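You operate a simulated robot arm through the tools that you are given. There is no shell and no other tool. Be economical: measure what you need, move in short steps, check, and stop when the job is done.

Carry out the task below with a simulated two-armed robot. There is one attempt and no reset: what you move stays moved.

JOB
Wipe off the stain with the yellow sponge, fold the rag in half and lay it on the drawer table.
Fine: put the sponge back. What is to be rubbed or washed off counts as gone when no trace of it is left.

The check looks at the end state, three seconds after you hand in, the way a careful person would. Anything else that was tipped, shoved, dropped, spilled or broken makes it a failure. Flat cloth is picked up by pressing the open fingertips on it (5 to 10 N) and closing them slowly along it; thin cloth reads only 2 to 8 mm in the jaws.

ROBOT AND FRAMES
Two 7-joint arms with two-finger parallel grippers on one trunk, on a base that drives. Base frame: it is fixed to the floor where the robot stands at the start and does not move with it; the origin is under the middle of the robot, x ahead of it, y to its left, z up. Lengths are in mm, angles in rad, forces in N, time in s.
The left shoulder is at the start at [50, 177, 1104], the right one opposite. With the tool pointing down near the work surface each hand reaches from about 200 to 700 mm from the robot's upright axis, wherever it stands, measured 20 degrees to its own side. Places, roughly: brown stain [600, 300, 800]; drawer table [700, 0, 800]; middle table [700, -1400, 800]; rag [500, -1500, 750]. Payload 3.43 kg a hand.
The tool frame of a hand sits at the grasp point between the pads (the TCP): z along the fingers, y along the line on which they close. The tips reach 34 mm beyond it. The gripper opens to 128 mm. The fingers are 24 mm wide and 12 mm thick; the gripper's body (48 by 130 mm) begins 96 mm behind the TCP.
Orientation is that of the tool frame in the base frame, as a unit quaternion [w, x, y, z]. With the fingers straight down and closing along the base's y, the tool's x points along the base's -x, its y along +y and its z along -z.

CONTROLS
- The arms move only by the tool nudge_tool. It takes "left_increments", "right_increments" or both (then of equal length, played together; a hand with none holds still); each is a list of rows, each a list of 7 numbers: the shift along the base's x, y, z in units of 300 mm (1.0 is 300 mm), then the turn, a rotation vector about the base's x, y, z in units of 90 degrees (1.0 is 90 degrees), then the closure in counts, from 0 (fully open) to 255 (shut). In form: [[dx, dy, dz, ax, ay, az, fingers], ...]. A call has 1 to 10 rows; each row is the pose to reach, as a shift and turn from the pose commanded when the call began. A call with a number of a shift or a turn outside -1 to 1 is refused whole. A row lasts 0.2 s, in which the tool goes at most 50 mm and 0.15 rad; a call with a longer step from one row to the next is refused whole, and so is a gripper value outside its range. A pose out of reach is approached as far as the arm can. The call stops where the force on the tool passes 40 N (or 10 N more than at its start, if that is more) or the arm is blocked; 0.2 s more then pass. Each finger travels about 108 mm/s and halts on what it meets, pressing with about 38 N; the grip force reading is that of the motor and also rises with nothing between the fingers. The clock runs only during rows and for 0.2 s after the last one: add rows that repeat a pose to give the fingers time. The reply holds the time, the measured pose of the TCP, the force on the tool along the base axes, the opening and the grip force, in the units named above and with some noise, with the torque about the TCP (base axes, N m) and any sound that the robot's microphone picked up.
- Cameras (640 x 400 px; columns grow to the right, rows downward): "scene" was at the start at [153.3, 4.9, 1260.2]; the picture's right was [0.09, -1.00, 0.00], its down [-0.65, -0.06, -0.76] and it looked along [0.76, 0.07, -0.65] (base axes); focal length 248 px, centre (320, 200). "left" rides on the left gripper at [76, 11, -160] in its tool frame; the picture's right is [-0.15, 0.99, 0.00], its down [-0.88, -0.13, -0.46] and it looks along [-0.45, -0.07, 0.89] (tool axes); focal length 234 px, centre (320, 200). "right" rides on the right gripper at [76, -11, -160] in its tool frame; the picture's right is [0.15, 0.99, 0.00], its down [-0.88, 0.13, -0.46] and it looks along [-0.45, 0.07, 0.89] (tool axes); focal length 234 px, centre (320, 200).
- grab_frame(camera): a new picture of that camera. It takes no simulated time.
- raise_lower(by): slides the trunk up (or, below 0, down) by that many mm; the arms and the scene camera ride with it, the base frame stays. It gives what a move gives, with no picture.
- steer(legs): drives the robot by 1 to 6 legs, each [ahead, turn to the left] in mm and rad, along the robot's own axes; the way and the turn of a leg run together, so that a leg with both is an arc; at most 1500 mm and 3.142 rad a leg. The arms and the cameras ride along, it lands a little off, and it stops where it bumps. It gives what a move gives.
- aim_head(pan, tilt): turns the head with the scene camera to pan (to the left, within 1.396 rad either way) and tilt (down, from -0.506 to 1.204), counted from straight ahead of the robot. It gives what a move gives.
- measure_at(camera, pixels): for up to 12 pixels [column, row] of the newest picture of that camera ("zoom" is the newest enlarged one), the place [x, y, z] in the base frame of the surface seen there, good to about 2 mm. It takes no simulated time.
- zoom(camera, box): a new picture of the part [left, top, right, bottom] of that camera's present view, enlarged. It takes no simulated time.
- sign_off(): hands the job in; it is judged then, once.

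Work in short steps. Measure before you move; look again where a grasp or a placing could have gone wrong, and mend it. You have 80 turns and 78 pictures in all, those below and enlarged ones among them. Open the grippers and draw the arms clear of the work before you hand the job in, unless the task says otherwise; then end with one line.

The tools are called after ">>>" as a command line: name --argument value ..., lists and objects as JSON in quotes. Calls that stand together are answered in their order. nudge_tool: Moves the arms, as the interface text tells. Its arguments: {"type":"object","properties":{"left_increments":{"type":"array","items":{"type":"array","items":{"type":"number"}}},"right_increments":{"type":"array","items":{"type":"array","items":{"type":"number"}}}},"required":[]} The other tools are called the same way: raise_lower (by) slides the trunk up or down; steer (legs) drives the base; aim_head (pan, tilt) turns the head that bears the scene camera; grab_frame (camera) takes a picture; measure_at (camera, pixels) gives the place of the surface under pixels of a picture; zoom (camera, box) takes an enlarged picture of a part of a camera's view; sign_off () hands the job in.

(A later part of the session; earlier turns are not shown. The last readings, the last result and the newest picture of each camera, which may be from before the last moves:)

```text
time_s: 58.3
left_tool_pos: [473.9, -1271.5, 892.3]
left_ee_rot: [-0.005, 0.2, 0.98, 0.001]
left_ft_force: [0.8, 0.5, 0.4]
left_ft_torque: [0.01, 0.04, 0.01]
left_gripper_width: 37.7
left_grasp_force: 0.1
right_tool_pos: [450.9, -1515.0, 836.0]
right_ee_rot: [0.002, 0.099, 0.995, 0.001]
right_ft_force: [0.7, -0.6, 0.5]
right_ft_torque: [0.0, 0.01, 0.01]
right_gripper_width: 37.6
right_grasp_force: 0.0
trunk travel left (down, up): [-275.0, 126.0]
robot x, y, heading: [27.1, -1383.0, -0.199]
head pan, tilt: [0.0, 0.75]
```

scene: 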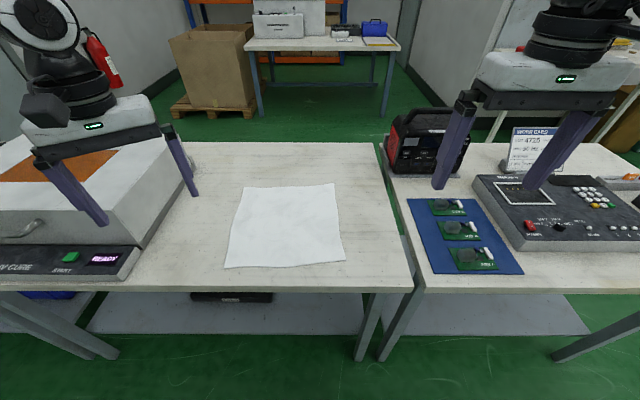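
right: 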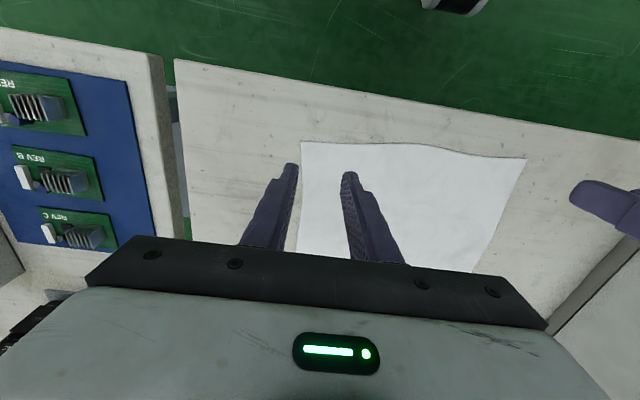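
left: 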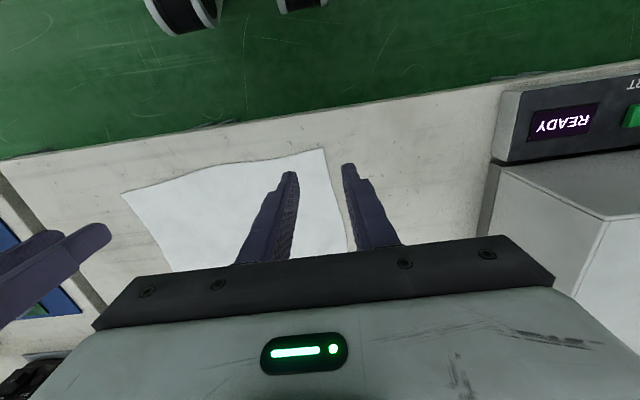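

Both hands are near the corners. I'll set both yaws to 0, narrow the jaws to about 25 mm, and go to (450,-1281) and (466,-1499) at z≈820.

>>> nudge_tool --left_increments '[[-0.02, 0, -0.04, 0, 0, 0.08, 205], [-0.05, -0.01, -0.08, 0, 0, 0.16, 205], [-0.08, -0.032, -0.14, 0, 0, 0.24, 205], [-0.08, -0.032, -0.2, 0, 0, 0.255, 205], [-0.08, -0.032, -0.24, 0, 0, 0.255, 205], [-0.08, -0.032, -0.24, 0, 0, 0.255, 205]]' --right_increments '[[0.02, 0.02, 0, 0, 0, 0.06, 205], [0.05, 0.053, 0, 0, 0, 0.127, 205], [0.05, 0.053, -0.053, 0, 0, 0.127, 205], [0.05, 0.053, -0.053, 0, 0, 0.127, 205], [0.05, 0.053, -0.053, 0, 0, 0.127, 205], [0.05, 0.053, -0.053, 0, 0, 0.127, 205]]'

>>> grab_frame --camera "left"

>>> grab_frame --camera "right"

```text
time_s: 59.7
left_tool_pos: [452.4, -1282.0, 820.0]
left_ee_rot: [-0.006, 0.001, 1.0, 0.0]
left_ft_force: [0.5, 0.2, 1.4]
left_ft_torque: [-0.02, 0.04, -0.02]
left_gripper_width: 25.2
left_grasp_force: 0.0
right_tool_pos: [463.8, -1497.6, 821.2]
right_ee_rot: [0.001, -0.001, 1.0, 0.001]
right_ft_force: [0.1, 0.3, 0.2]
right_ft_torque: [0.03, -0.02, 0.01]
right_gripper_width: 25.0
right_grasp_force: 0.0
trunk travel left (down, up): [-275.0, 126.0]
robot x, y, heading: [30.9, -1385.6, -0.197]
head pan, tilt: [0.0, 0.75]
```

```text
54 pictures are left
```

left: 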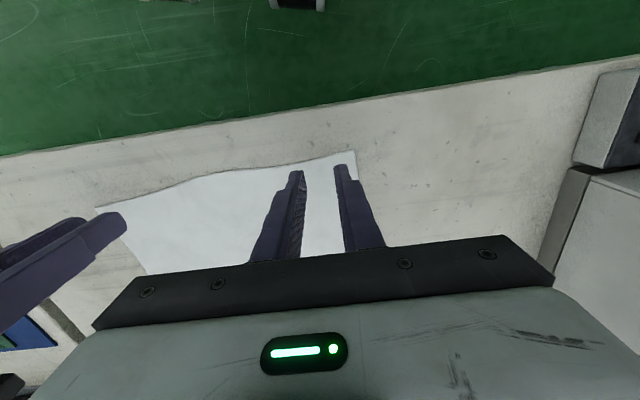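

```text
53 pictures are left
```

right: 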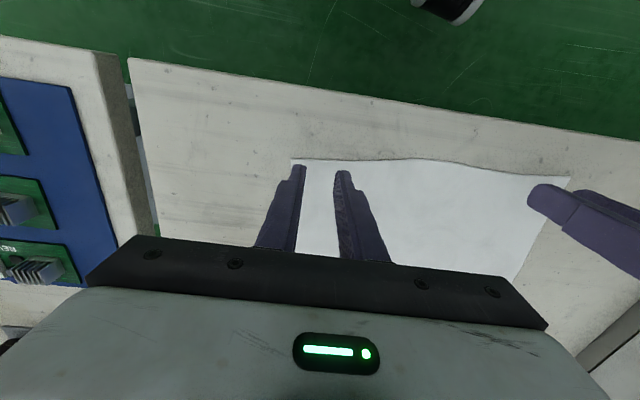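

Tips are about 24 mm above the cloth, both pairs over it. I'll lower to near contact and read the forces.

>>> nudge_tool --left_increments '[[0, 0, -0.04, 0, 0, 0, 205], [0, 0, -0.07, 0, 0, 0, 205], [0, 0, -0.08, 0, 0, 0, 205], [0, 0, -0.08, 0, 0, 0, 205]]' --right_increments '[[0, 0, -0.04, 0, 0, 0, 205], [0, 0, -0.07, 0, 0, 0, 205], [0, 0, -0.083, 0, 0, 0, 205], [0, 0, -0.083, 0, 0, 0, 205]]'

```text
time_s: 60.7
left_tool_pos: [449.0, -1280.8, 795.8]
left_ee_rot: [-0.006, 0.001, 1.0, 0.0]
left_ft_force: [0.1, 0.1, 0.8]
left_ft_torque: [0.04, 0.01, 0.02]
left_gripper_width: 25.0
left_grasp_force: 0.1
right_tool_pos: [465.5, -1499.6, 795.9]
right_ee_rot: [0.001, -0.001, 1.0, 0.001]
right_ft_force: [0.3, 0.7, 0.6]
right_ft_torque: [-0.01, 0.0, 0.03]
right_gripper_width: 25.1
right_grasp_force: 0.1
trunk travel left (down, up): [-275.0, 126.0]
robot x, y, heading: [32.0, -1384.7, -0.199]
head pan, tilt: [0.0, 0.75]
```

No contact yet. I'll press 2 mm further.

>>> nudge_tool --left_increments '[[0, 0, -0.004, 0, 0, 0, 205], [0, 0, -0.007, 0, 0, 0, 205], [0, 0, -0.007, 0, 0, 0, 205]]' --right_increments '[[0, 0, -0.004, 0, 0, 0, 205], [0, 0, -0.007, 0, 0, 0, 205], [0, 0, -0.007, 0, 0, 0, 205]]'

```text
time_s: 61.5
left_tool_pos: [450.2, -1281.2, 794.8]
left_ee_rot: [-0.004, 0.001, 1.0, -0.001]
left_ft_force: [-1.9, 0.2, 11.0]
left_ft_torque: [0.09, 0.09, -0.01]
left_gripper_width: 25.0
left_grasp_force: 0.1
right_tool_pos: [465.7, -1498.6, 796.3]
right_ee_rot: [0.002, -0.001, 1.0, 0.001]
right_ft_force: [-0.9, 0.5, 6.2]
right_ft_torque: [-0.01, 0.03, -0.04]
right_gripper_width: 24.9
right_grasp_force: 0.1
trunk travel left (down, up): [-275.0, 126.0]
robot x, y, heading: [28.9, -1385.8, -0.199]
head pan, tilt: [0.0, 0.75]
```

Left presses at 11 N, right at 6 N. I'll ease the left slightly and close both slowly.

>>> nudge_tool --left_increments '[[0, 0, 0.001, 0, 0, 0, 210], [0, 0, 0.001, 0, 0, 0, 216], [0, 0, 0.001, 0, 0, 0, 222], [0, 0, 0.001, 0, 0, 0, 228], [0, 0, 0.001, 0, 0, 0, 234], [0, 0, 0.001, 0, 0, 0, 240], [0, 0, 0.001, 0, 0, 0, 246], [0, 0, 0.001, 0, 0, 0, 252], [0, 0, 0.001, 0, 0, 0, 255], [0, 0, 0.001, 0, 0, 0, 255]]' --right_increments '[[0, 0, 0, 0, 0, 0, 210], [0, 0, 0, 0, 0, 0, 216], [0, 0, 0, 0, 0, 0, 222], [0, 0, 0, 0, 0, 0, 228], [0, 0, 0, 0, 0, 0, 234], [0, 0, 0, 0, 0, 0, 240], [0, 0, 0, 0, 0, 0, 246], [0, 0, 0, 0, 0, 0, 252], [0, 0, 0, 0, 0, 0, 255], [0, 0, 0, 0, 0, 0, 255]]'

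>>> grab_frame --camera "left"

>>> grab_frame --camera "right"

```text
time_s: 63.7
left_tool_pos: [450.3, -1281.1, 795.0]
left_ee_rot: [-0.004, 0.002, 1.0, 0.0]
left_ft_force: [0.4, -2.1, 12.9]
left_ft_torque: [-0.01, -0.05, 0.04]
left_gripper_width: 2.0
left_grasp_force: 37.0
right_tool_pos: [464.1, -1498.4, 796.0]
right_ee_rot: [0.002, 0.0, 1.0, 0.001]
right_ft_force: [0.3, -0.7, 14.8]
right_ft_torque: [-0.07, -0.02, 0.02]
right_gripper_width: 0.2
right_grasp_force: 33.2
trunk travel left (down, up): [-275.0, 126.0]
robot x, y, heading: [28.7, -1387.2, -0.197]
head pan, tilt: [0.0, 0.75]
```

```text
52 pictures are left
```

left: 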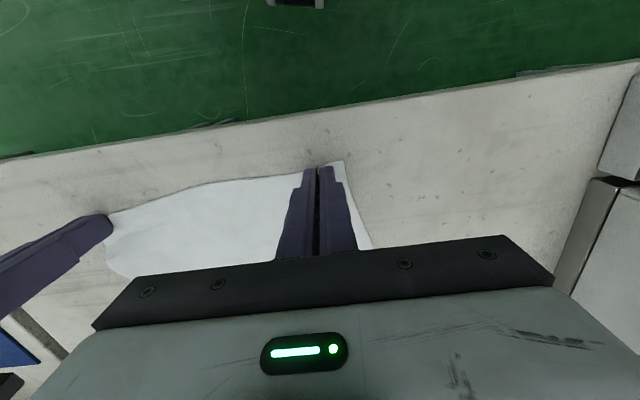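

```text
51 pictures are left
```

right: 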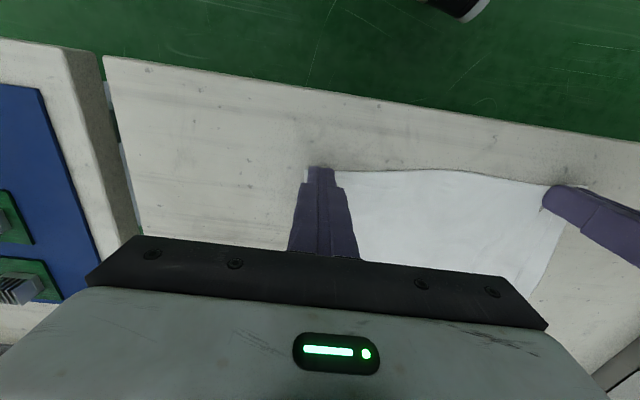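

The left hand holds cloth (2.0 mm) but the right missed (0.2 mm). I'll lift the right slightly, reopen, shift 9 mm inward and press again.

>>> nudge_tool --right_increments '[[0, 0, 0.02, 0, 0, 0, 255], [0.01, 0.03, 0.02, 0, 0, 0, 195], [0.01, 0.03, 0.02, 0, 0, 0, 195], [0.01, 0.03, 0.01, 0, 0, 0, 195], [0.01, 0.03, 0.002, 0, 0, 0, 195], [0.01, 0.03, 0, 0, 0, 0, 195], [0.01, 0.03, 0, 0, 0, 0, 195]]'

>>> grab_frame --camera "right"

```text
time_s: 65.3
left_tool_pos: [449.4, -1280.8, 795.9]
left_ee_rot: [-0.005, 0.002, 1.0, 0.0]
left_ft_force: [0.5, 0.5, 14.0]
left_ft_torque: [0.04, -0.11, 0.02]
left_gripper_width: 2.0
left_grasp_force: 37.0
right_tool_pos: [469.3, -1489.2, 795.8]
right_ee_rot: [0.002, 0.0, 1.0, 0.0]
right_ft_force: [-2.4, -1.1, 12.1]
right_ft_torque: [-0.14, 0.12, -0.02]
right_gripper_width: 30.3
right_grasp_force: 0.1
trunk travel left (down, up): [-275.0, 126.0]
robot x, y, heading: [31.7, -1385.5, -0.198]
head pan, tilt: [0.0, 0.75]
```

```text
50 pictures are left
```

right: 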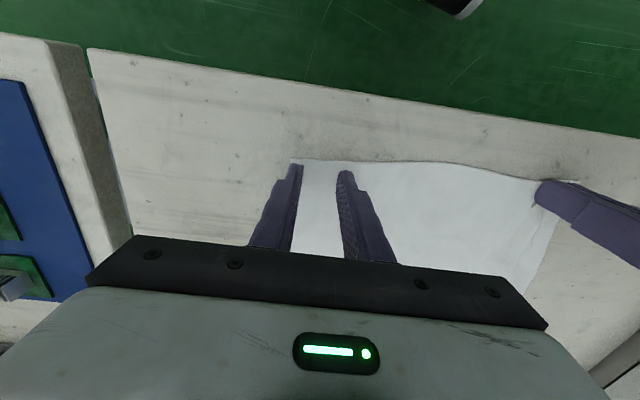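

The outer finger sits at the very edge of the cloth, which is why it likely slipped. I'll lift, shift another 9 mm inward, press slightly less and close slowly.

>>> nudge_tool --right_increments '[[0, 0, 0.02, 0, 0, 0, 195], [0, 0.03, 0.02, 0, 0, 0, 195], [0, 0.03, 0.005, 0, 0, 0, 195], [0, 0.03, 0.001, 0, 0, 0, 195], [0, 0.03, 0.001, 0, 0, 0, 200], [0, 0.03, 0.001, 0, 0, 0, 206], [0, 0.03, 0.001, 0, 0, 0, 212], [0, 0.03, 0.001, 0, 0, 0, 218], [0, 0.03, 0.001, 0, 0, 0, 224], [0, 0.03, 0.001, 0, 0, 0, 230]]'

>>> nudge_tool --right_increments '[[0, 0, 0, 0, 0, 0, 235], [0, 0, 0, 0, 0, 0, 240], [0, 0, 0, 0, 0, 0, 245], [0, 0, 0, 0, 0, 0, 250], [0, 0, 0, 0, 0, 0, 255], [0, 0, 0, 0, 0, 0, 255]]'

>>> grab_frame --camera "right"

```text
time_s: 67.5
left_tool_pos: [449.2, -1280.1, 796.0]
left_ee_rot: [-0.004, 0.0, 1.0, 0.0]
left_ft_force: [1.4, -1.0, 16.6]
left_ft_torque: [0.01, -0.04, 0.02]
left_gripper_width: 1.9
left_grasp_force: 36.4
right_tool_pos: [467.7, -1479.5, 795.4]
right_ee_rot: [0.001, -0.002, 1.0, 0.001]
right_ft_force: [-0.9, 3.1, 10.1]
right_ft_torque: [0.03, 0.03, 0.01]
right_gripper_width: 12.5
right_grasp_force: 0.0
trunk travel left (down, up): [-275.0, 126.0]
robot x, y, heading: [28.3, -1387.1, -0.199]
head pan, tilt: [0.0, 0.75]
```

```text
time_s: 68.9
left_tool_pos: [449.4, -1281.4, 795.5]
left_ee_rot: [-0.006, 0.001, 1.0, 0.0]
left_ft_force: [1.2, -7.7, 11.9]
left_ft_torque: [-0.28, -0.07, -0.04]
left_gripper_width: 1.9
left_grasp_force: 37.2
right_tool_pos: [466.7, -1479.6, 795.7]
right_ee_rot: [0.002, -0.002, 1.0, 0.002]
right_ft_force: [-0.6, 10.9, 12.6]
right_ft_torque: [0.33, 0.08, 0.0]
right_gripper_width: 2.1
right_grasp_force: 37.0
trunk travel left (down, up): [-275.0, 126.0]
robot x, y, heading: [28.9, -1386.0, -0.199]
head pan, tilt: [0.0, 0.75]
```

```text
49 pictures are left
```

right: 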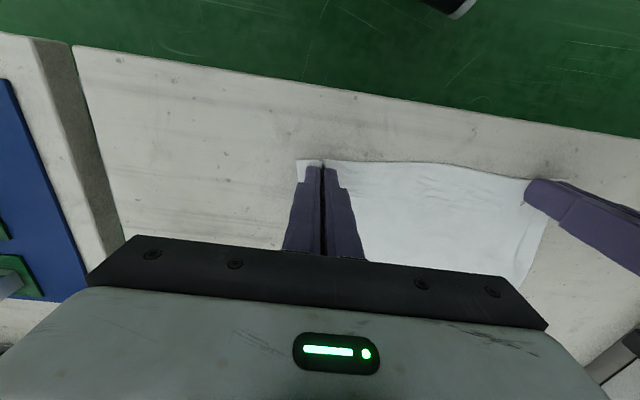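

Both hands hold cloth now (1.9 and 2.1 mm), with some tension between them. I'll slacken by bringing the hands together 6 mm in total and lift 50 mm to check.

>>> nudge_tool --left_increments '[[0, -0.01, 0.01, 0, 0, 0, 255], [0, -0.01, 0.05, 0, 0, 0, 255], [0, -0.01, 0.1, 0, 0, 0, 255], [0, -0.01, 0.17, 0, 0, 0, 255], [0, -0.01, 0.17, 0, 0, 0, 255]]' --right_increments '[[0, 0.01, 0.01, 0, 0, 0, 255], [0, 0.01, 0.05, 0, 0, 0, 255], [0, 0.01, 0.1, 0, 0, 0, 255], [0, 0.01, 0.17, 0, 0, 0, 255], [0, 0.01, 0.17, 0, 0, 0, 255]]'

>>> aim_head --pan 0.15 --tilt 0.75

>>> grab_frame --camera "scene"

```text
time_s: 70.1
left_tool_pos: [449.8, -1283.9, 846.4]
left_ee_rot: [-0.006, 0.001, 1.0, 0.0]
left_ft_force: [0.1, -1.0, 0.1]
left_ft_torque: [-0.05, -0.01, 0.02]
left_gripper_width: 2.0
left_grasp_force: 36.7
right_tool_pos: [468.4, -1476.0, 846.3]
right_ee_rot: [0.001, -0.001, 1.0, 0.0]
right_ft_force: [0.1, 1.6, 0.3]
right_ft_torque: [0.01, -0.03, 0.01]
right_gripper_width: 2.0
right_grasp_force: 36.7
trunk travel left (down, up): [-275.0, 126.0]
robot x, y, heading: [26.2, -1386.3, -0.196]
head pan, tilt: [0.0, 0.75]
```

```text
time_s: 70.8
left_tool_pos: [449.1, -1283.7, 845.8]
left_ee_rot: [-0.006, 0.002, 1.0, 0.0]
left_ft_force: [0.5, -1.6, -0.5]
left_ft_torque: [-0.03, 0.01, 0.02]
left_gripper_width: 1.8
left_grasp_force: 36.4
right_tool_pos: [468.3, -1476.4, 846.0]
right_ee_rot: [0.001, -0.001, 1.0, 0.001]
right_ft_force: [-1.0, 0.6, -0.4]
right_ft_torque: [-0.01, -0.06, -0.01]
right_gripper_width: 2.0
right_grasp_force: 37.1
trunk travel left (down, up): [-275.0, 126.0]
robot x, y, heading: [33.6, -1386.0, -0.2]
head pan, tilt: [0.15, 0.75]
```

```text
48 pictures are left
```

scene: 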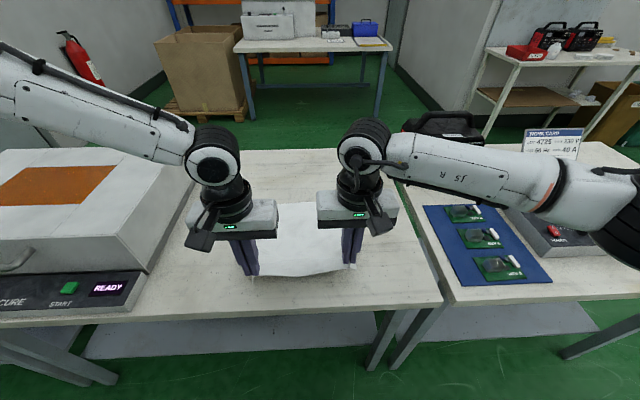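

Both corners are up. I'll raise the trunk 120 mm, then lift the arms 150 mm so the rag hangs clear.

>>> raise_lower --by 120

>>> nudge_tool --left_increments '[[0, 0, 0.1, 0, 0, 0, 255], [0, 0, 0.2, 0, 0, 0, 255], [0, 0, 0.3, 0, 0, 0, 255], [0, 0, 0.4, 0, 0, 0, 255], [0, 0, 0.5, 0, 0, 0, 255], [0, 0, 0.5, 0, 0, 0, 255]]' --right_increments '[[0, 0, 0.1, 0, 0, 0, 255], [0, 0, 0.2, 0, 0, 0, 255], [0, 0, 0.3, 0, 0, 0, 255], [0, 0, 0.4, 0, 0, 0, 255], [0, 0, 0.5, 0, 0, 0, 255], [0, 0, 0.5, 0, 0, 0, 255]]'

>>> grab_frame --camera "scene"

```text
time_s: 72.3
left_tool_pos: [449.6, -1282.6, 967.4]
left_ee_rot: [-0.005, 0.0, 1.0, 0.0]
left_ft_force: [-0.1, -0.7, -0.2]
left_ft_torque: [-0.04, 0.02, -0.02]
left_gripper_width: 1.9
left_grasp_force: 36.3
right_tool_pos: [469.0, -1477.6, 965.6]
right_ee_rot: [0.0, -0.001, 1.0, 0.001]
right_ft_force: [-0.1, 1.6, 0.2]
right_ft_torque: [0.05, -0.03, 0.01]
right_gripper_width: 1.9
right_grasp_force: 36.2
trunk travel left (down, up): [-395.0, 6.0]
robot x, y, heading: [30.7, -1389.5, -0.198]
head pan, tilt: [0.15, 0.75]
```

```text
time_s: 73.7
left_tool_pos: [452.0, -1284.5, 1115.5]
left_ee_rot: [-0.006, 0.001, 1.0, 0.001]
left_ft_force: [0.3, 0.2, 0.7]
left_ft_torque: [0.0, 0.01, 0.01]
left_gripper_width: 1.9
left_grasp_force: 36.9
right_tool_pos: [470.5, -1476.8, 1113.4]
right_ee_rot: [0.0, -0.001, 1.0, 0.001]
right_ft_force: [-0.2, 0.0, 0.1]
right_ft_torque: [-0.02, 0.0, 0.06]
right_gripper_width: 2.0
right_grasp_force: 36.5
trunk travel left (down, up): [-395.0, 6.0]
robot x, y, heading: [31.8, -1386.0, -0.201]
head pan, tilt: [0.15, 0.75]
```

```text
47 pictures are left
```

scene: 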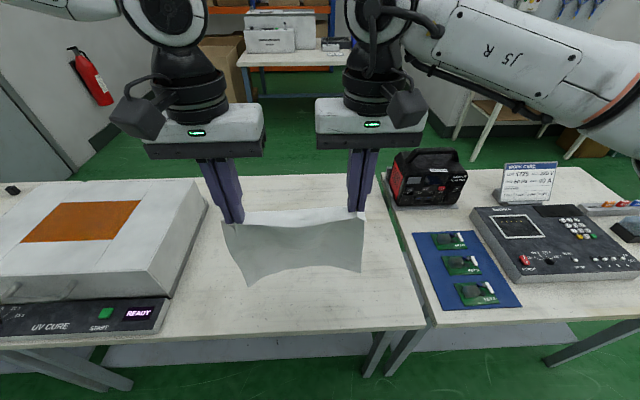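

The rag hangs from both hands. I'll zoom in and measure its bottom edge to see how far it clears the table.

>>> zoom --camera "scene" --box '[190, 180, 400, 311]'

>>> measure_at --camera "scene" --pixels '[[246, 284], [300, 266], [358, 270], [300, 245], [300, 228], [300, 217], [230, 228], [362, 225], [245, 214]]'

```text
3.05 times, centred on (295, 246) of scene
```

zoom: 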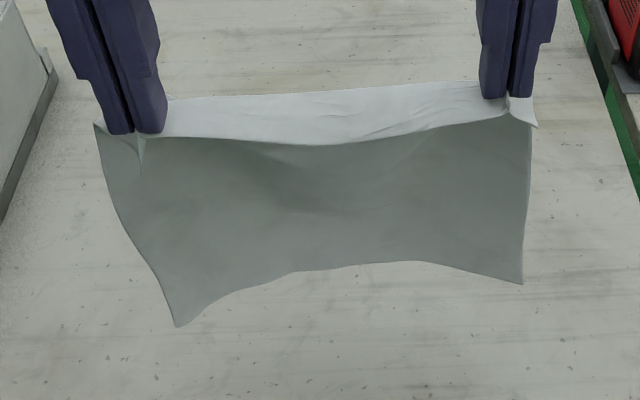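

```text
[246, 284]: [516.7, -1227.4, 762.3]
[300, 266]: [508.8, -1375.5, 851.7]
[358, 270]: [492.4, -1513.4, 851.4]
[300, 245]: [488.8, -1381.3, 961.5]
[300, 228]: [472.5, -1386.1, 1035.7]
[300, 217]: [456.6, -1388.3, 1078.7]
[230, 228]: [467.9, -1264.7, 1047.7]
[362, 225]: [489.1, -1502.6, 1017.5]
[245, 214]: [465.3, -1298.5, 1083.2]
```

The rag hangs freely, its bottom around z 820. I'll back off 250 mm, turn left, drive along the aisle to y≈-180 and turn back to face the drawer table.

>>> steer --legs '[[-250, 0], [0, 1.77], [1156, 0], [0, -1.77]]'

>>> grab_frame --camera "scene"

```text
time_s: 89.6
left_tool_pos: [181.9, -67.9, 1115.8]
left_ee_rot: [-0.005, -0.008, 1.0, 0.0]
left_ft_force: [-0.2, -0.9, -0.6]
left_ft_torque: [-0.02, -0.02, 0.02]
left_gripper_width: 2.0
left_grasp_force: 36.6
right_tool_pos: [202.6, -260.8, 1113.0]
right_ee_rot: [0.001, -0.011, 1.0, 0.001]
right_ft_force: [-0.4, 0.8, 0.2]
right_ft_torque: [0.07, -0.02, 0.03]
right_gripper_width: 2.0
right_grasp_force: 36.4
trunk travel left (down, up): [-395.0, 6.0]
robot x, y, heading: [-237.3, -176.8, -0.179]
head pan, tilt: [0.15, 0.75]
```

```text
45 pictures are left
```

scene: 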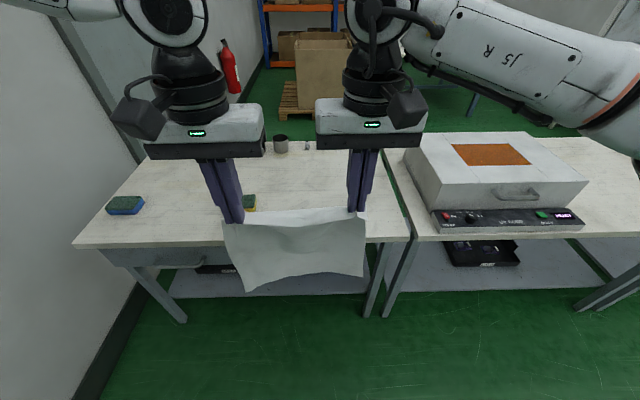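

The rag is still held and the drawer table is ahead. I'll measure the table's front edge, the seam to the machine table and the sponge.

>>> measure_at --camera "scene" --pixels '[[90, 244], [205, 242], [400, 239], [395, 180], [387, 150], [430, 215], [420, 170], [252, 202], [255, 209], [280, 150], [243, 291], [300, 275]]'

```text
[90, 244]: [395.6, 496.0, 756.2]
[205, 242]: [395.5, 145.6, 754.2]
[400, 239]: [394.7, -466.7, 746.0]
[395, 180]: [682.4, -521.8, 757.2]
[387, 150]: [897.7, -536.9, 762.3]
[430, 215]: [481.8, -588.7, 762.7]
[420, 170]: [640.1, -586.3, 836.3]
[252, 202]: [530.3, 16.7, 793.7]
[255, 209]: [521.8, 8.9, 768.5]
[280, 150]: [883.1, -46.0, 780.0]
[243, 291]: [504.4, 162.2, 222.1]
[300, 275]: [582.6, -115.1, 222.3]
```

The table front edge is at x=395 and the seam at y≈-520, so the target around y -75…-350 is free. I'll drive ahead 270 mm.

>>> steer --legs '[[270, 0]]'

>>> aim_head --pan 0.15 --tilt 0.9

>>> grab_frame --camera "scene"

```text
time_s: 91.5
left_tool_pos: [444.7, -116.3, 1115.6]
left_ee_rot: [-0.005, -0.008, 1.0, 0.0]
left_ft_force: [0.0, 0.0, -0.6]
left_ft_torque: [0.01, 0.05, 0.01]
left_gripper_width: 2.0
left_grasp_force: 36.8
right_tool_pos: [467.2, -307.0, 1113.8]
right_ee_rot: [0.001, -0.01, 1.0, 0.001]
right_ft_force: [0.4, 1.5, -0.4]
right_ft_torque: [0.02, 0.05, 0.05]
right_gripper_width: 1.9
right_grasp_force: 36.7
trunk travel left (down, up): [-395.0, 6.0]
robot x, y, heading: [23.3, -224.0, -0.18]
head pan, tilt: [0.15, 0.75]
```

```text
time_s: 92.2
left_tool_pos: [445.3, -114.5, 1115.0]
left_ee_rot: [-0.006, -0.009, 1.0, -0.001]
left_ft_force: [0.0, -0.3, 0.1]
left_ft_torque: [-0.03, -0.03, 0.04]
left_gripper_width: 1.6
left_grasp_force: 36.1
right_tool_pos: [466.4, -307.3, 1114.4]
right_ee_rot: [0.001, -0.011, 1.0, 0.0]
right_ft_force: [0.0, 0.7, 0.2]
right_ft_torque: [-0.01, 0.01, 0.01]
right_gripper_width: 1.9
right_grasp_force: 36.5
trunk travel left (down, up): [-395.0, 6.0]
robot x, y, heading: [25.6, -222.4, -0.179]
head pan, tilt: [0.15, 0.901]
```

```text
44 pictures are left
```

scene: 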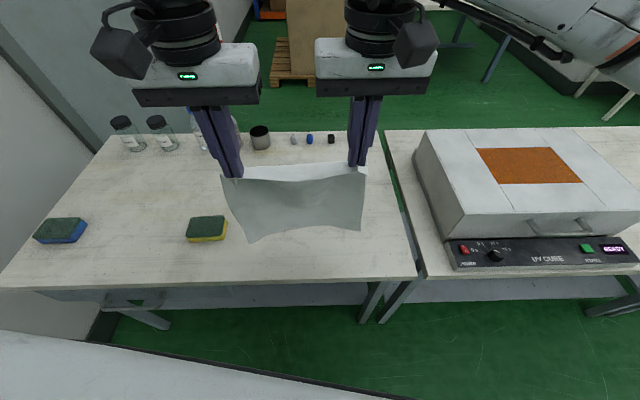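

The rag hangs above a free patch. I'll align both hands at x≈437 and lower the trunk 50 mm so the bottom edge just about touches.

>>> nudge_tool --left_increments '[[-0.01, 0, 0, 0, 0, 0, 255], [-0.027, 0, 0, 0, 0, 0, 255], [-0.027, 0, 0, 0, 0, 0, 255], [-0.027, 0, 0, 0, 0, 0, 255]]' --right_increments '[[-0.04, 0, 0, 0, 0, 0, 255], [-0.08, 0, 0, 0, 0, 0, 255], [-0.1, 0, 0, 0, 0, 0, 255], [-0.1, 0, 0, 0, 0, 0, 255]]'

>>> raise_lower --by -45

>>> grab_frame --camera "scene"

```text
time_s: 93.2
left_tool_pos: [436.6, -115.5, 1116.1]
left_ee_rot: [-0.005, -0.009, 1.0, 0.0]
left_ft_force: [-0.4, -0.2, -0.8]
left_ft_torque: [-0.05, -0.02, 0.03]
left_gripper_width: 1.9
left_grasp_force: 36.7
right_tool_pos: [435.7, -306.5, 1113.7]
right_ee_rot: [0.001, -0.01, 1.0, 0.001]
right_ft_force: [0.9, 0.6, 0.0]
right_ft_torque: [0.02, 0.0, 0.02]
right_gripper_width: 2.2
right_grasp_force: 36.6
trunk travel left (down, up): [-395.0, 6.0]
robot x, y, heading: [21.3, -223.4, -0.178]
head pan, tilt: [0.15, 0.901]
```

```text
time_s: 94.1
left_tool_pos: [435.6, -116.9, 1072.0]
left_ee_rot: [-0.005, -0.009, 1.0, 0.0]
left_ft_force: [-0.7, -0.3, 0.3]
left_ft_torque: [0.0, 0.02, 0.02]
left_gripper_width: 2.1
left_grasp_force: 37.1
right_tool_pos: [437.4, -307.1, 1068.1]
right_ee_rot: [0.0, -0.01, 1.0, 0.001]
right_ft_force: [0.1, -0.2, 0.0]
right_ft_torque: [0.02, -0.03, 0.01]
right_gripper_width: 1.9
right_grasp_force: 36.5
trunk travel left (down, up): [-350.0, 51.0]
robot x, y, heading: [20.9, -227.0, -0.178]
head pan, tilt: [0.15, 0.901]
```

```text
43 pictures are left
```

scene: 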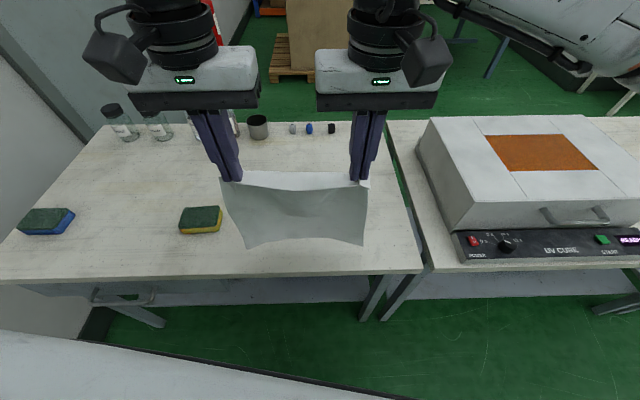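

>>> measure_at --camera "scene" --pixels '[[249, 246], [362, 243], [300, 238], [280, 238], [335, 235], [300, 200], [300, 185], [228, 190], [367, 195]]'

```text
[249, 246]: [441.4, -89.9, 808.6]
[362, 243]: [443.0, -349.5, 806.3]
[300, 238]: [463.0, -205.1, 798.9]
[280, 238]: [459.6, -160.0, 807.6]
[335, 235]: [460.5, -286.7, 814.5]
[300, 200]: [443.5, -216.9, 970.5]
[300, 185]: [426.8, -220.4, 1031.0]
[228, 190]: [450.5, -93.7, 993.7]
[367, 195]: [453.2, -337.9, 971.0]
```

The bottom edge is level at z≈805, x≈445–460, y -90…-350. I'll lower it to touch, then move both hands forward and down together so half the rag is laid on the table.

>>> nudge_tool --left_increments '[[0.02, 0, -0.08, 0, 0, 0, 255], [0.04, 0, -0.14, 0, 0, 0, 255], [0.04, 0, -0.16, 0, 0, 0, 255], [0.08, 0, -0.2, 0, 0, 0, 255], [0.13, 0, -0.25, 0, 0, 0, 255], [0.18, 0, -0.3, 0, 0, 0, 255], [0.23, 0, -0.35, 0, 0, 0, 255], [0.28, 0, -0.4, 0, 0, 0, 255], [0.33, 0, -0.45, 0, 0, 0, 255], [0.33, 0, -0.45, 0, 0, 0, 255]]' --right_increments '[[0.02, 0, -0.08, 0, 0, 0, 255], [0.04, 0, -0.14, 0, 0, 0, 255], [0.04, 0, -0.15, 0, 0, 0, 255], [0.08, 0, -0.19, 0, 0, 0, 255], [0.13, 0, -0.24, 0, 0, 0, 255], [0.18, 0, -0.29, 0, 0, 0, 255], [0.23, 0, -0.34, 0, 0, 0, 255], [0.28, 0, -0.39, 0, 0, 0, 255], [0.33, 0, -0.44, 0, 0, 0, 255], [0.33, 0, -0.44, 0, 0, 0, 255]]'

>>> grab_frame --camera "scene"

```text
time_s: 96.3
left_tool_pos: [535.1, -114.2, 936.5]
left_ee_rot: [-0.005, -0.009, 1.0, 0.0]
left_ft_force: [-0.3, -0.2, 0.5]
left_ft_torque: [-0.05, 0.03, 0.05]
left_gripper_width: 1.7
left_grasp_force: 36.8
right_tool_pos: [537.1, -306.3, 935.5]
right_ee_rot: [0.001, -0.011, 1.0, 0.0]
right_ft_force: [0.6, 1.0, 0.7]
right_ft_torque: [-0.03, 0.02, 0.07]
right_gripper_width: 2.1
right_grasp_force: 36.8
trunk travel left (down, up): [-350.0, 51.0]
robot x, y, heading: [22.9, -231.0, -0.178]
head pan, tilt: [0.15, 0.901]
```

```text
42 pictures are left
```

scene: 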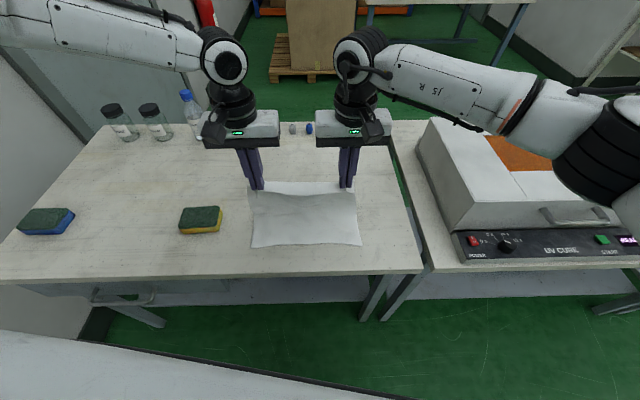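

The bottom edge is now on the table. I'll measure its line and the laid part before going on.

>>> measure_at --camera "scene" --pixels '[[253, 246], [360, 243], [300, 240], [300, 225], [300, 210], [300, 197], [300, 188], [255, 215], [356, 215]]'

>>> zoom --camera "scene" --box '[220, 150, 400, 262]'

```text
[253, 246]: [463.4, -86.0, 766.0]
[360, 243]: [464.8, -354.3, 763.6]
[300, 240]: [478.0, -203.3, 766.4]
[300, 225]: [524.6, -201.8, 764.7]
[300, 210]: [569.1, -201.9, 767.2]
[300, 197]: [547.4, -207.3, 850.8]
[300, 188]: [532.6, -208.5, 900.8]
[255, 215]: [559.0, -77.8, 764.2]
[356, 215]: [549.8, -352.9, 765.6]
```

```text
3.56 times, centred on (310, 206) of scene
```

zoom: 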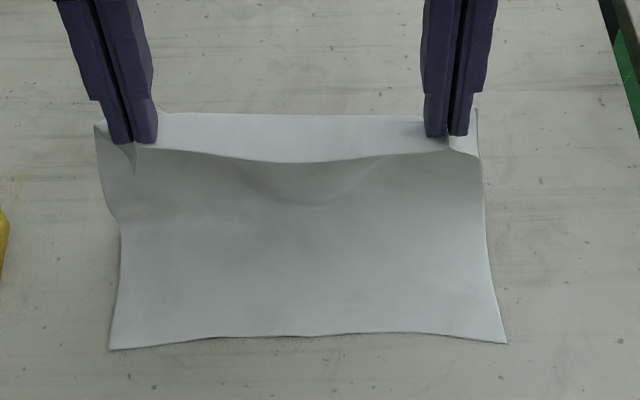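

Very clean: the bottom edge lies at x≈463–478 and the rag is flat up to x≈570. I'll finish laying to x≈600, then arc the hands back so the top edge comes down onto the bottom edge.

>>> nudge_tool --left_increments '[[0.05, 0, -0.05, 0, 0, 0, 255], [0.103, 0, -0.107, 0, 0, 0, 255], [0.103, 0, -0.107, 0, 0, 0, 255], [0.03, 0, -0.113, 0, 0, 0, 255], [-0.053, 0, -0.163, 0, 0, 0, 255], [-0.12, 0, -0.247, 0, 0, 0, 255], [-0.17, 0, -0.337, 0, 0, 0, 255], [-0.2, 0, -0.42, 0, 0, 0, 255], [-0.203, 0, -0.44, 0, 0, 0, 255], [-0.203, 0, -0.44, 0, 0, 0, 255]]' --right_increments '[[0.05, 0, -0.05, 0, 0, 0, 255], [0.103, 0, -0.107, 0, 0, 0, 255], [0.103, 0, -0.107, 0, 0, 0, 255], [0.03, 0, -0.113, 0, 0, 0, 255], [-0.053, 0, -0.163, 0, 0, 0, 255], [-0.12, 0, -0.247, 0, 0, 0, 255], [-0.17, 0, -0.337, 0, 0, 0, 255], [-0.2, 0, -0.417, 0, 0, 0, 255], [-0.203, 0, -0.437, 0, 0, 0, 255], [-0.203, 0, -0.437, 0, 0, 0, 255]]'

>>> grab_frame --camera "scene"

>>> zoom --camera "scene" --box '[220, 150, 400, 262]'

```text
time_s: 98.5
left_tool_pos: [466.0, -95.8, 830.4]
left_ee_rot: [-0.003, -0.006, 1.0, -0.009]
left_ft_force: [-0.1, -27.8, -4.0]
left_ft_torque: [-0.96, 0.01, -0.18]
left_gripper_width: 2.1
left_grasp_force: 36.9
left hand out of reach, approached as far as the arm can: row 2, 3, 4, 5, 6, 7, 8, 9, 10
right_tool_pos: [474.7, -301.8, 806.7]
right_ee_rot: [0.003, -0.013, 1.0, 0.008]
right_ft_force: [-1.0, 27.3, 4.1]
right_ft_torque: [1.0, 0.01, 0.05]
right_gripper_width: 2.2
right_grasp_force: 36.1
trunk travel left (down, up): [-350.0, 51.0]
robot x, y, heading: [25.7, -225.7, -0.181]
head pan, tilt: [0.15, 0.901]
```

```text
40 pictures are left
```

scene: 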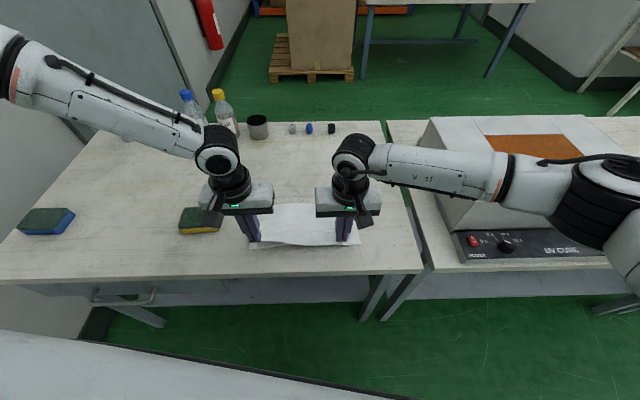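

```text
3.56 times, centred on (310, 206) of scene
```

zoom: 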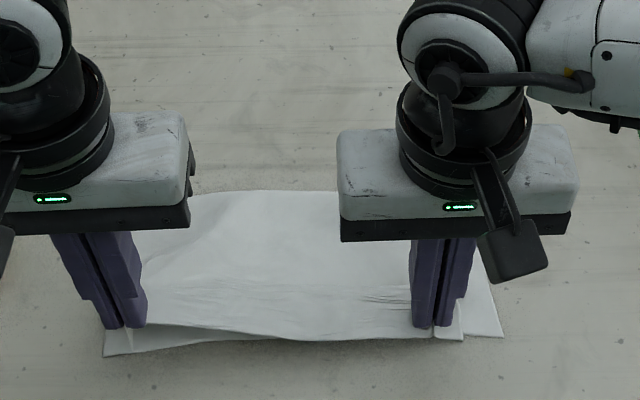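

The left arm reached its limit and was pushed outward, so the hands are pulling 27 N on the cloth; it is still held. I'll raise both hands to z≈876 with the left back in to y≈-113, then lower the trunk 72 mm, which gives the left arm more inward reach.

>>> nudge_tool --left_increments '[[0.01, 0, 0.05, 0, 0, 0, 255], [0.02, -0.02, 0.1, 0, 0, 0, 255], [0.03, -0.055, 0.152, 0, 0, 0, 255], [0.03, -0.055, 0.152, 0, 0, 0, 255]]' --right_increments '[[0, 0.03, 0.08, 0, 0, 0, 255], [0, 0, 0.16, 0, 0, 0, 255], [0, -0.01, 0.23, 0, 0, 0, 255], [0, -0.01, 0.23, 0, 0, 0, 255]]'

```text
time_s: 99.5
left_tool_pos: [475.0, -107.4, 873.1]
left_ee_rot: [-0.005, -0.009, 1.0, -0.002]
left_ft_force: [-0.9, -15.4, -0.3]
left_ft_torque: [-0.5, 0.0, -0.08]
left_gripper_width: 2.1
left_grasp_force: 37.1
right_tool_pos: [474.8, -309.9, 873.8]
right_ee_rot: [0.002, -0.01, 1.0, 0.002]
right_ft_force: [0.6, 14.8, -0.1]
right_ft_torque: [0.49, 0.0, 0.06]
right_gripper_width: 2.2
right_grasp_force: 36.5
trunk travel left (down, up): [-350.0, 51.0]
robot x, y, heading: [25.6, -227.5, -0.181]
head pan, tilt: [0.15, 0.901]
```

Left reached it without a limit warning; the remaining tension comes from the 202 mm spread. I'll bring the hands 9 mm closer and lower the trunk 68 mm.

>>> nudge_tool --left_increments '[[0, -0.015, 0, 0, 0, 0, 255], [0, -0.015, 0, 0, 0, 0, 255]]' --right_increments '[[0, 0.02, 0, 0, 0, 0, 255], [0, 0.02, 0, 0, 0, 0, 255]]'

>>> raise_lower --by -66

>>> grab_frame --camera "scene"

>>> zoom --camera "scene" --box '[220, 120, 420, 245]'

```text
time_s: 100.1
left_tool_pos: [474.3, -110.5, 874.9]
left_ee_rot: [-0.006, -0.009, 1.0, 0.001]
left_ft_force: [-0.2, -1.4, -0.1]
left_ft_torque: [-0.05, -0.03, 0.02]
left_gripper_width: 1.8
left_grasp_force: 36.4
right_tool_pos: [476.2, -305.2, 873.2]
right_ee_rot: [0.001, -0.01, 1.0, -0.001]
right_ft_force: [0.0, 2.3, -0.7]
right_ft_torque: [0.1, 0.02, 0.03]
right_gripper_width: 2.0
right_grasp_force: 36.4
trunk travel left (down, up): [-350.0, 51.0]
robot x, y, heading: [22.6, -226.4, -0.178]
head pan, tilt: [0.15, 0.901]
```

```text
time_s: 101.1
left_tool_pos: [474.9, -112.4, 808.5]
left_ee_rot: [-0.006, -0.009, 1.0, 0.0]
left_ft_force: [0.6, 0.3, 0.2]
left_ft_torque: [-0.02, 0.0, 0.04]
left_gripper_width: 1.8
left_grasp_force: 36.8
right_tool_pos: [476.1, -303.9, 807.9]
right_ee_rot: [0.001, -0.01, 1.0, 0.001]
right_ft_force: [0.4, 0.6, 0.4]
right_ft_torque: [-0.01, -0.01, -0.02]
right_gripper_width: 1.9
right_grasp_force: 37.0
trunk travel left (down, up): [-284.0, 117.0]
robot x, y, heading: [22.4, -227.2, -0.178]
head pan, tilt: [0.15, 0.901]
```

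```text
38 pictures are left
```

scene: 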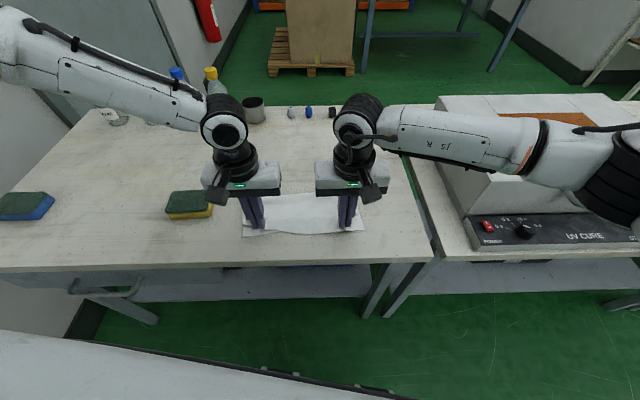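

```text
3.20 times, centred on (320, 182) of scene
```

zoom: 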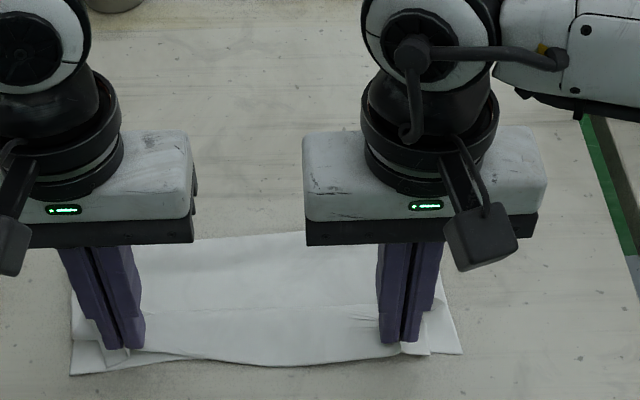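

The top layer is nearly down on the bottom one. I'll measure both edges in the zoom: bottom corners (73,373) and (460,353), top edge near (128,355), (250,362) and (428,353).

>>> measure_at --camera "zoom" --pixels '[[74, 372], [459, 351], [104, 363], [250, 362], [250, 355], [430, 352], [150, 345], [280, 236], [170, 243], [72, 300], [445, 300], [360, 350]]'

```text
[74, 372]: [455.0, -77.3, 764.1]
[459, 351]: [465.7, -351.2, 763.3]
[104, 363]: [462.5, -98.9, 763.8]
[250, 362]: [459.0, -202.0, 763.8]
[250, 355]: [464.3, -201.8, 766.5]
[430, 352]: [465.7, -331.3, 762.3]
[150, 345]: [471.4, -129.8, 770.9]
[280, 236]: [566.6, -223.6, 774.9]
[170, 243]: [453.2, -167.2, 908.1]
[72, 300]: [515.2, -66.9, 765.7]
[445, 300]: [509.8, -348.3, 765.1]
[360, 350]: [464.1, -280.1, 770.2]
```

Edges coincide within about 10 mm, with the top corners a little gathered. I'll lower 5 mm, open slowly and rise straight up.

>>> nudge_tool --left_increments '[[0, 0, -0.015, 0, 0, 0, 255], [0, 0, -0.015, 0, 0, 0, 245], [0, 0, -0.015, 0, 0, 0, 230], [0, 0, -0.015, 0, 0, 0, 215], [0, 0, -0.015, 0, 0, 0, 200], [0, 0, 0.0, 0, 0, 0, 200], [0, 0, 0.05, 0, 0, 0, 200], [0, 0, 0.15, 0, 0, 0, 200], [0, 0, 0.3, 0, 0, 0, 200], [0, 0, 0.45, 0, 0, 0, 200]]' --right_increments '[[0, 0, -0.015, 0, 0, 0, 255], [0, 0, -0.015, 0, 0, 0, 245], [0, 0, -0.015, 0, 0, 0, 230], [0, 0, -0.015, 0, 0, 0, 215], [0, 0, -0.015, 0, 0, 0, 200], [0, 0, 0.0, 0, 0, 0, 200], [0, 0, 0.05, 0, 0, 0, 200], [0, 0, 0.15, 0, 0, 0, 200], [0, 0, 0.3, 0, 0, 0, 200], [0, 0, 0.45, 0, 0, 0, 200]]'

>>> nudge_tool --left_increments '[[-0.1, 0.1, 0, 0, 0, 0, 200], [-0.1, 0.1, 0.1, 0, 0, 0, 200], [-0.1, 0.1, 0.2, 0, 0, 0, 200]]' --right_increments '[[-0.1, -0.1, 0, 0, 0, 0, 200], [-0.1, -0.2, 0.1, 0, 0, 0, 200], [-0.1, -0.3, 0.2, 0, 0, 0, 200]]'

>>> grab_frame --camera "scene"

>>> zoom --camera "scene" --box '[220, 150, 400, 262]'

```text
time_s: 103.3
left_tool_pos: [475.2, -114.1, 945.1]
left_ee_rot: [-0.005, -0.008, 1.0, -0.001]
left_ft_force: [-0.6, 0.5, -1.1]
left_ft_torque: [-0.03, 0.01, 0.05]
left_gripper_width: 27.6
left_grasp_force: 0.0
right_tool_pos: [474.4, -306.3, 941.9]
right_ee_rot: [0.0, -0.01, 1.0, 0.0]
right_ft_force: [-0.5, -0.1, -0.3]
right_ft_torque: [0.01, 0.04, 0.0]
right_gripper_width: 27.4
right_grasp_force: 0.0
trunk travel left (down, up): [-284.0, 117.0]
robot x, y, heading: [26.1, -227.7, -0.176]
head pan, tilt: [0.15, 0.901]
```

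```text
time_s: 104.1
left_tool_pos: [445.3, -82.5, 1005.8]
left_ee_rot: [-0.005, -0.01, 1.0, 0.0]
left_ft_force: [0.6, -0.5, -1.4]
left_ft_torque: [0.0, 0.03, -0.04]
left_gripper_width: 27.2
left_grasp_force: 0.1
right_tool_pos: [444.4, -394.1, 1003.5]
right_ee_rot: [0.001, -0.011, 1.0, 0.001]
right_ft_force: [-0.3, 0.2, 0.2]
right_ft_torque: [0.03, 0.03, -0.02]
right_gripper_width: 27.7
right_grasp_force: 0.1
trunk travel left (down, up): [-284.0, 117.0]
robot x, y, heading: [24.5, -227.9, -0.177]
head pan, tilt: [0.15, 0.901]
```

```text
36 pictures are left
```

scene: 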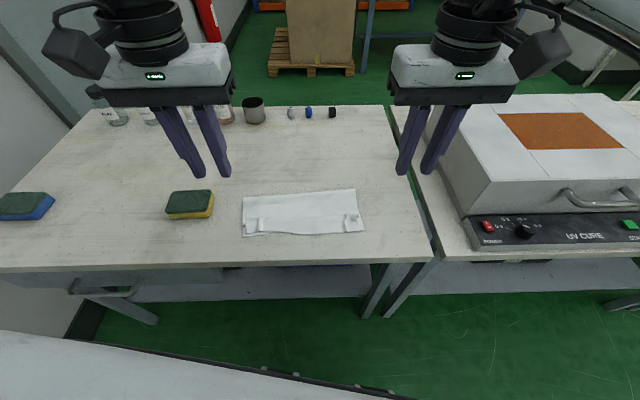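

```text
3.56 times, centred on (310, 206) of scene
```

zoom: 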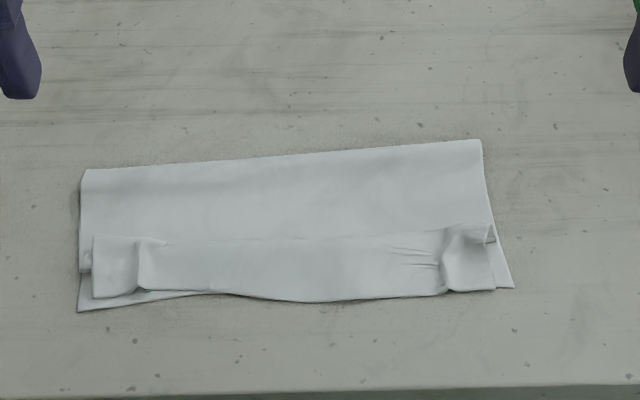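

The rag is folded in half, with small gathers at the two pinch points and a crease line across. I'll measure heights to see whether there's a real pleat or how large the gathers are.

>>> measure_at --camera "zoom" --pixels '[[280, 158], [280, 190], [280, 220], [280, 236], [280, 245], [280, 290], [160, 255], [115, 255], [460, 240], [435, 265], [475, 285], [84, 180]]'

>>> measure_at --camera "zoom" --pixels '[[82, 172], [481, 142], [80, 308], [511, 286], [95, 294], [493, 288], [310, 299], [210, 291], [143, 270], [490, 238], [280, 300]]'

```text
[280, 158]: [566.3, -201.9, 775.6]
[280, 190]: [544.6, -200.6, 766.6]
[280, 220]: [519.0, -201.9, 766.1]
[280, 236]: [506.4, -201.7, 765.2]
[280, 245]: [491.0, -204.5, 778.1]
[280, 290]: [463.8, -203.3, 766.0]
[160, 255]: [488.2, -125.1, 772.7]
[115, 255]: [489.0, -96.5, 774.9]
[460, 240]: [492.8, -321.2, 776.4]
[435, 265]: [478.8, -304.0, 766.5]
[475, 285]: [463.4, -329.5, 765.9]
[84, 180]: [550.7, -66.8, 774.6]
```

```text
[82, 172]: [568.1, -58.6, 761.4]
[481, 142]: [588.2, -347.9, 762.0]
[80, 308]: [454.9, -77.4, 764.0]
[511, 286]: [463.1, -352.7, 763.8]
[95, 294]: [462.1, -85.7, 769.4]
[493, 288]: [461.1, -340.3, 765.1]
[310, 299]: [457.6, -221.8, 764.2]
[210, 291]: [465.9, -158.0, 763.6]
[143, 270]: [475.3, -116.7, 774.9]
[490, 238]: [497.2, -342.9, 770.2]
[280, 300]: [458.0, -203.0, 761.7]
```

The near strip stands 12 mm proud at x≈491, so the held edge may have flipped back on itself. I'll look at it from the wrist cameras.

>>> grab_frame --camera "left"

>>> grab_frame --camera "right"

```text
34 pictures are left
```

left: 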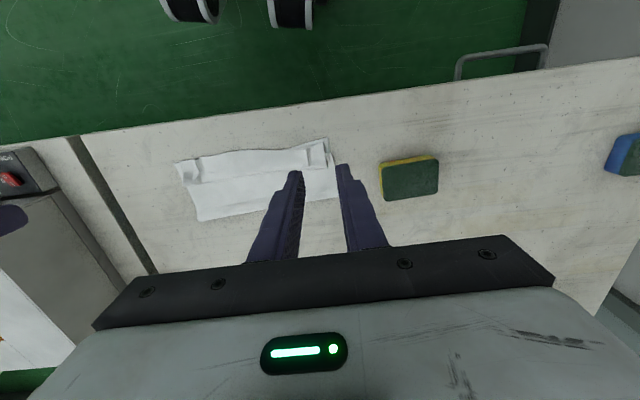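

```text
33 pictures are left
```

right: 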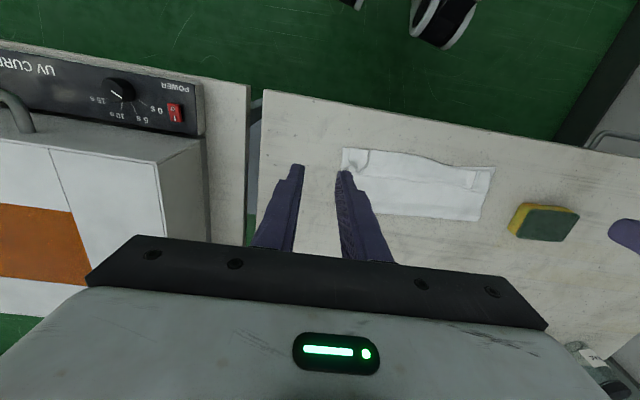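

>>> zoom --camera "left" --box '[165, 125, 350, 240]'

>>> zoom --camera "right" --box '[330, 135, 510, 235]'

```text
3.46 times, centred on (258, 182) of left
```

zoom: 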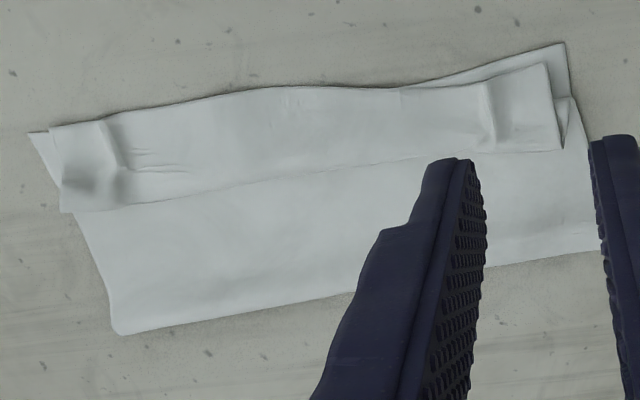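

```text
3.56 times, centred on (420, 185) of right
```

zoom: 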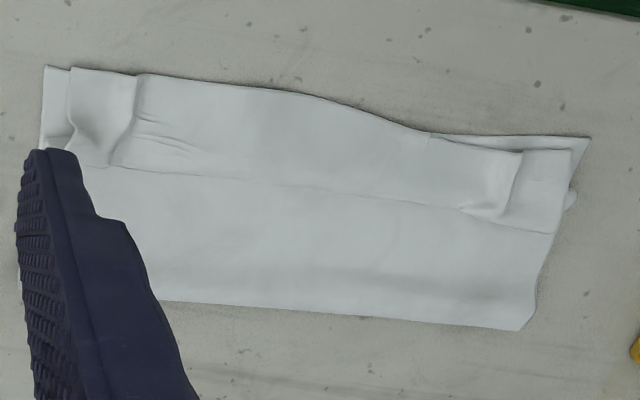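

The free edge has flipped back toward the far side, making a strip about 30 mm wide (x≈460–492). I'll open the fingers as small rakes and stage both hands just beyond that edge at x≈517, z≈850, ready to sweep it back toward me.

>>> nudge_tool --left_increments '[[0.06, -0.03, -0.09, 0, 0, 0, 155], [0.12, -0.06, -0.18, 0, 0, 0, 155], [0.18, -0.09, -0.27, 0, 0, 0, 155], [0.24, -0.12, -0.36, 0, 0, 0, 155], [0.24, -0.12, -0.45, 0, 0, 0, 155], [0.24, -0.12, -0.52, 0, 0, 0, 155], [0.24, -0.12, -0.52, 0, 0, 0, 155]]' --right_increments '[[0.06, 0.08, -0.09, 0, 0, 0, 36], [0.12, 0.16, -0.18, 0, 0, 0, 36], [0.18, 0.24, -0.26, 0, 0, 0, 36], [0.243, 0.32, -0.32, 0, 0, 0, 36], [0.243, 0.413, -0.4, 0, 0, 0, 36], [0.243, 0.413, -0.51, 0, 0, 0, 36], [0.243, 0.413, -0.51, 0, 0, 0, 36]]'

>>> grab_frame --camera "scene"

```text
time_s: 105.7
left_tool_pos: [517.0, -119.1, 846.2]
left_ee_rot: [-0.005, -0.008, 1.0, -0.001]
left_ft_force: [0.3, -0.3, 0.1]
left_ft_torque: [-0.01, -0.02, 0.0]
left_gripper_width: 50.4
left_grasp_force: 0.1
right_tool_pos: [517.1, -268.4, 851.0]
right_ee_rot: [0.001, -0.01, 1.0, 0.001]
right_ft_force: [-0.1, 0.1, -0.2]
right_ft_torque: [-0.02, 0.0, 0.01]
right_gripper_width: 109.9
right_grasp_force: 0.1
trunk travel left (down, up): [-284.0, 117.0]
robot x, y, heading: [27.3, -225.7, -0.179]
head pan, tilt: [0.15, 0.901]
```

```text
30 pictures are left
```

scene: 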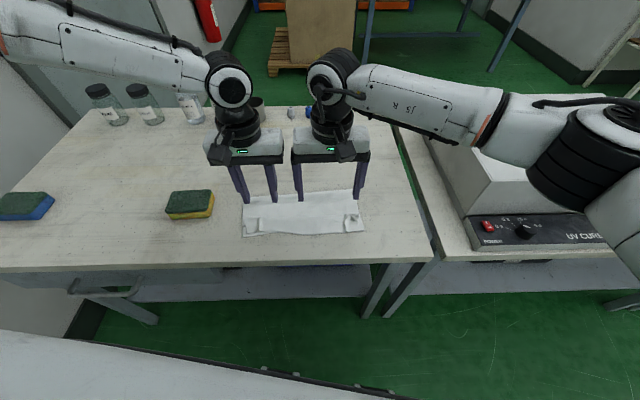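

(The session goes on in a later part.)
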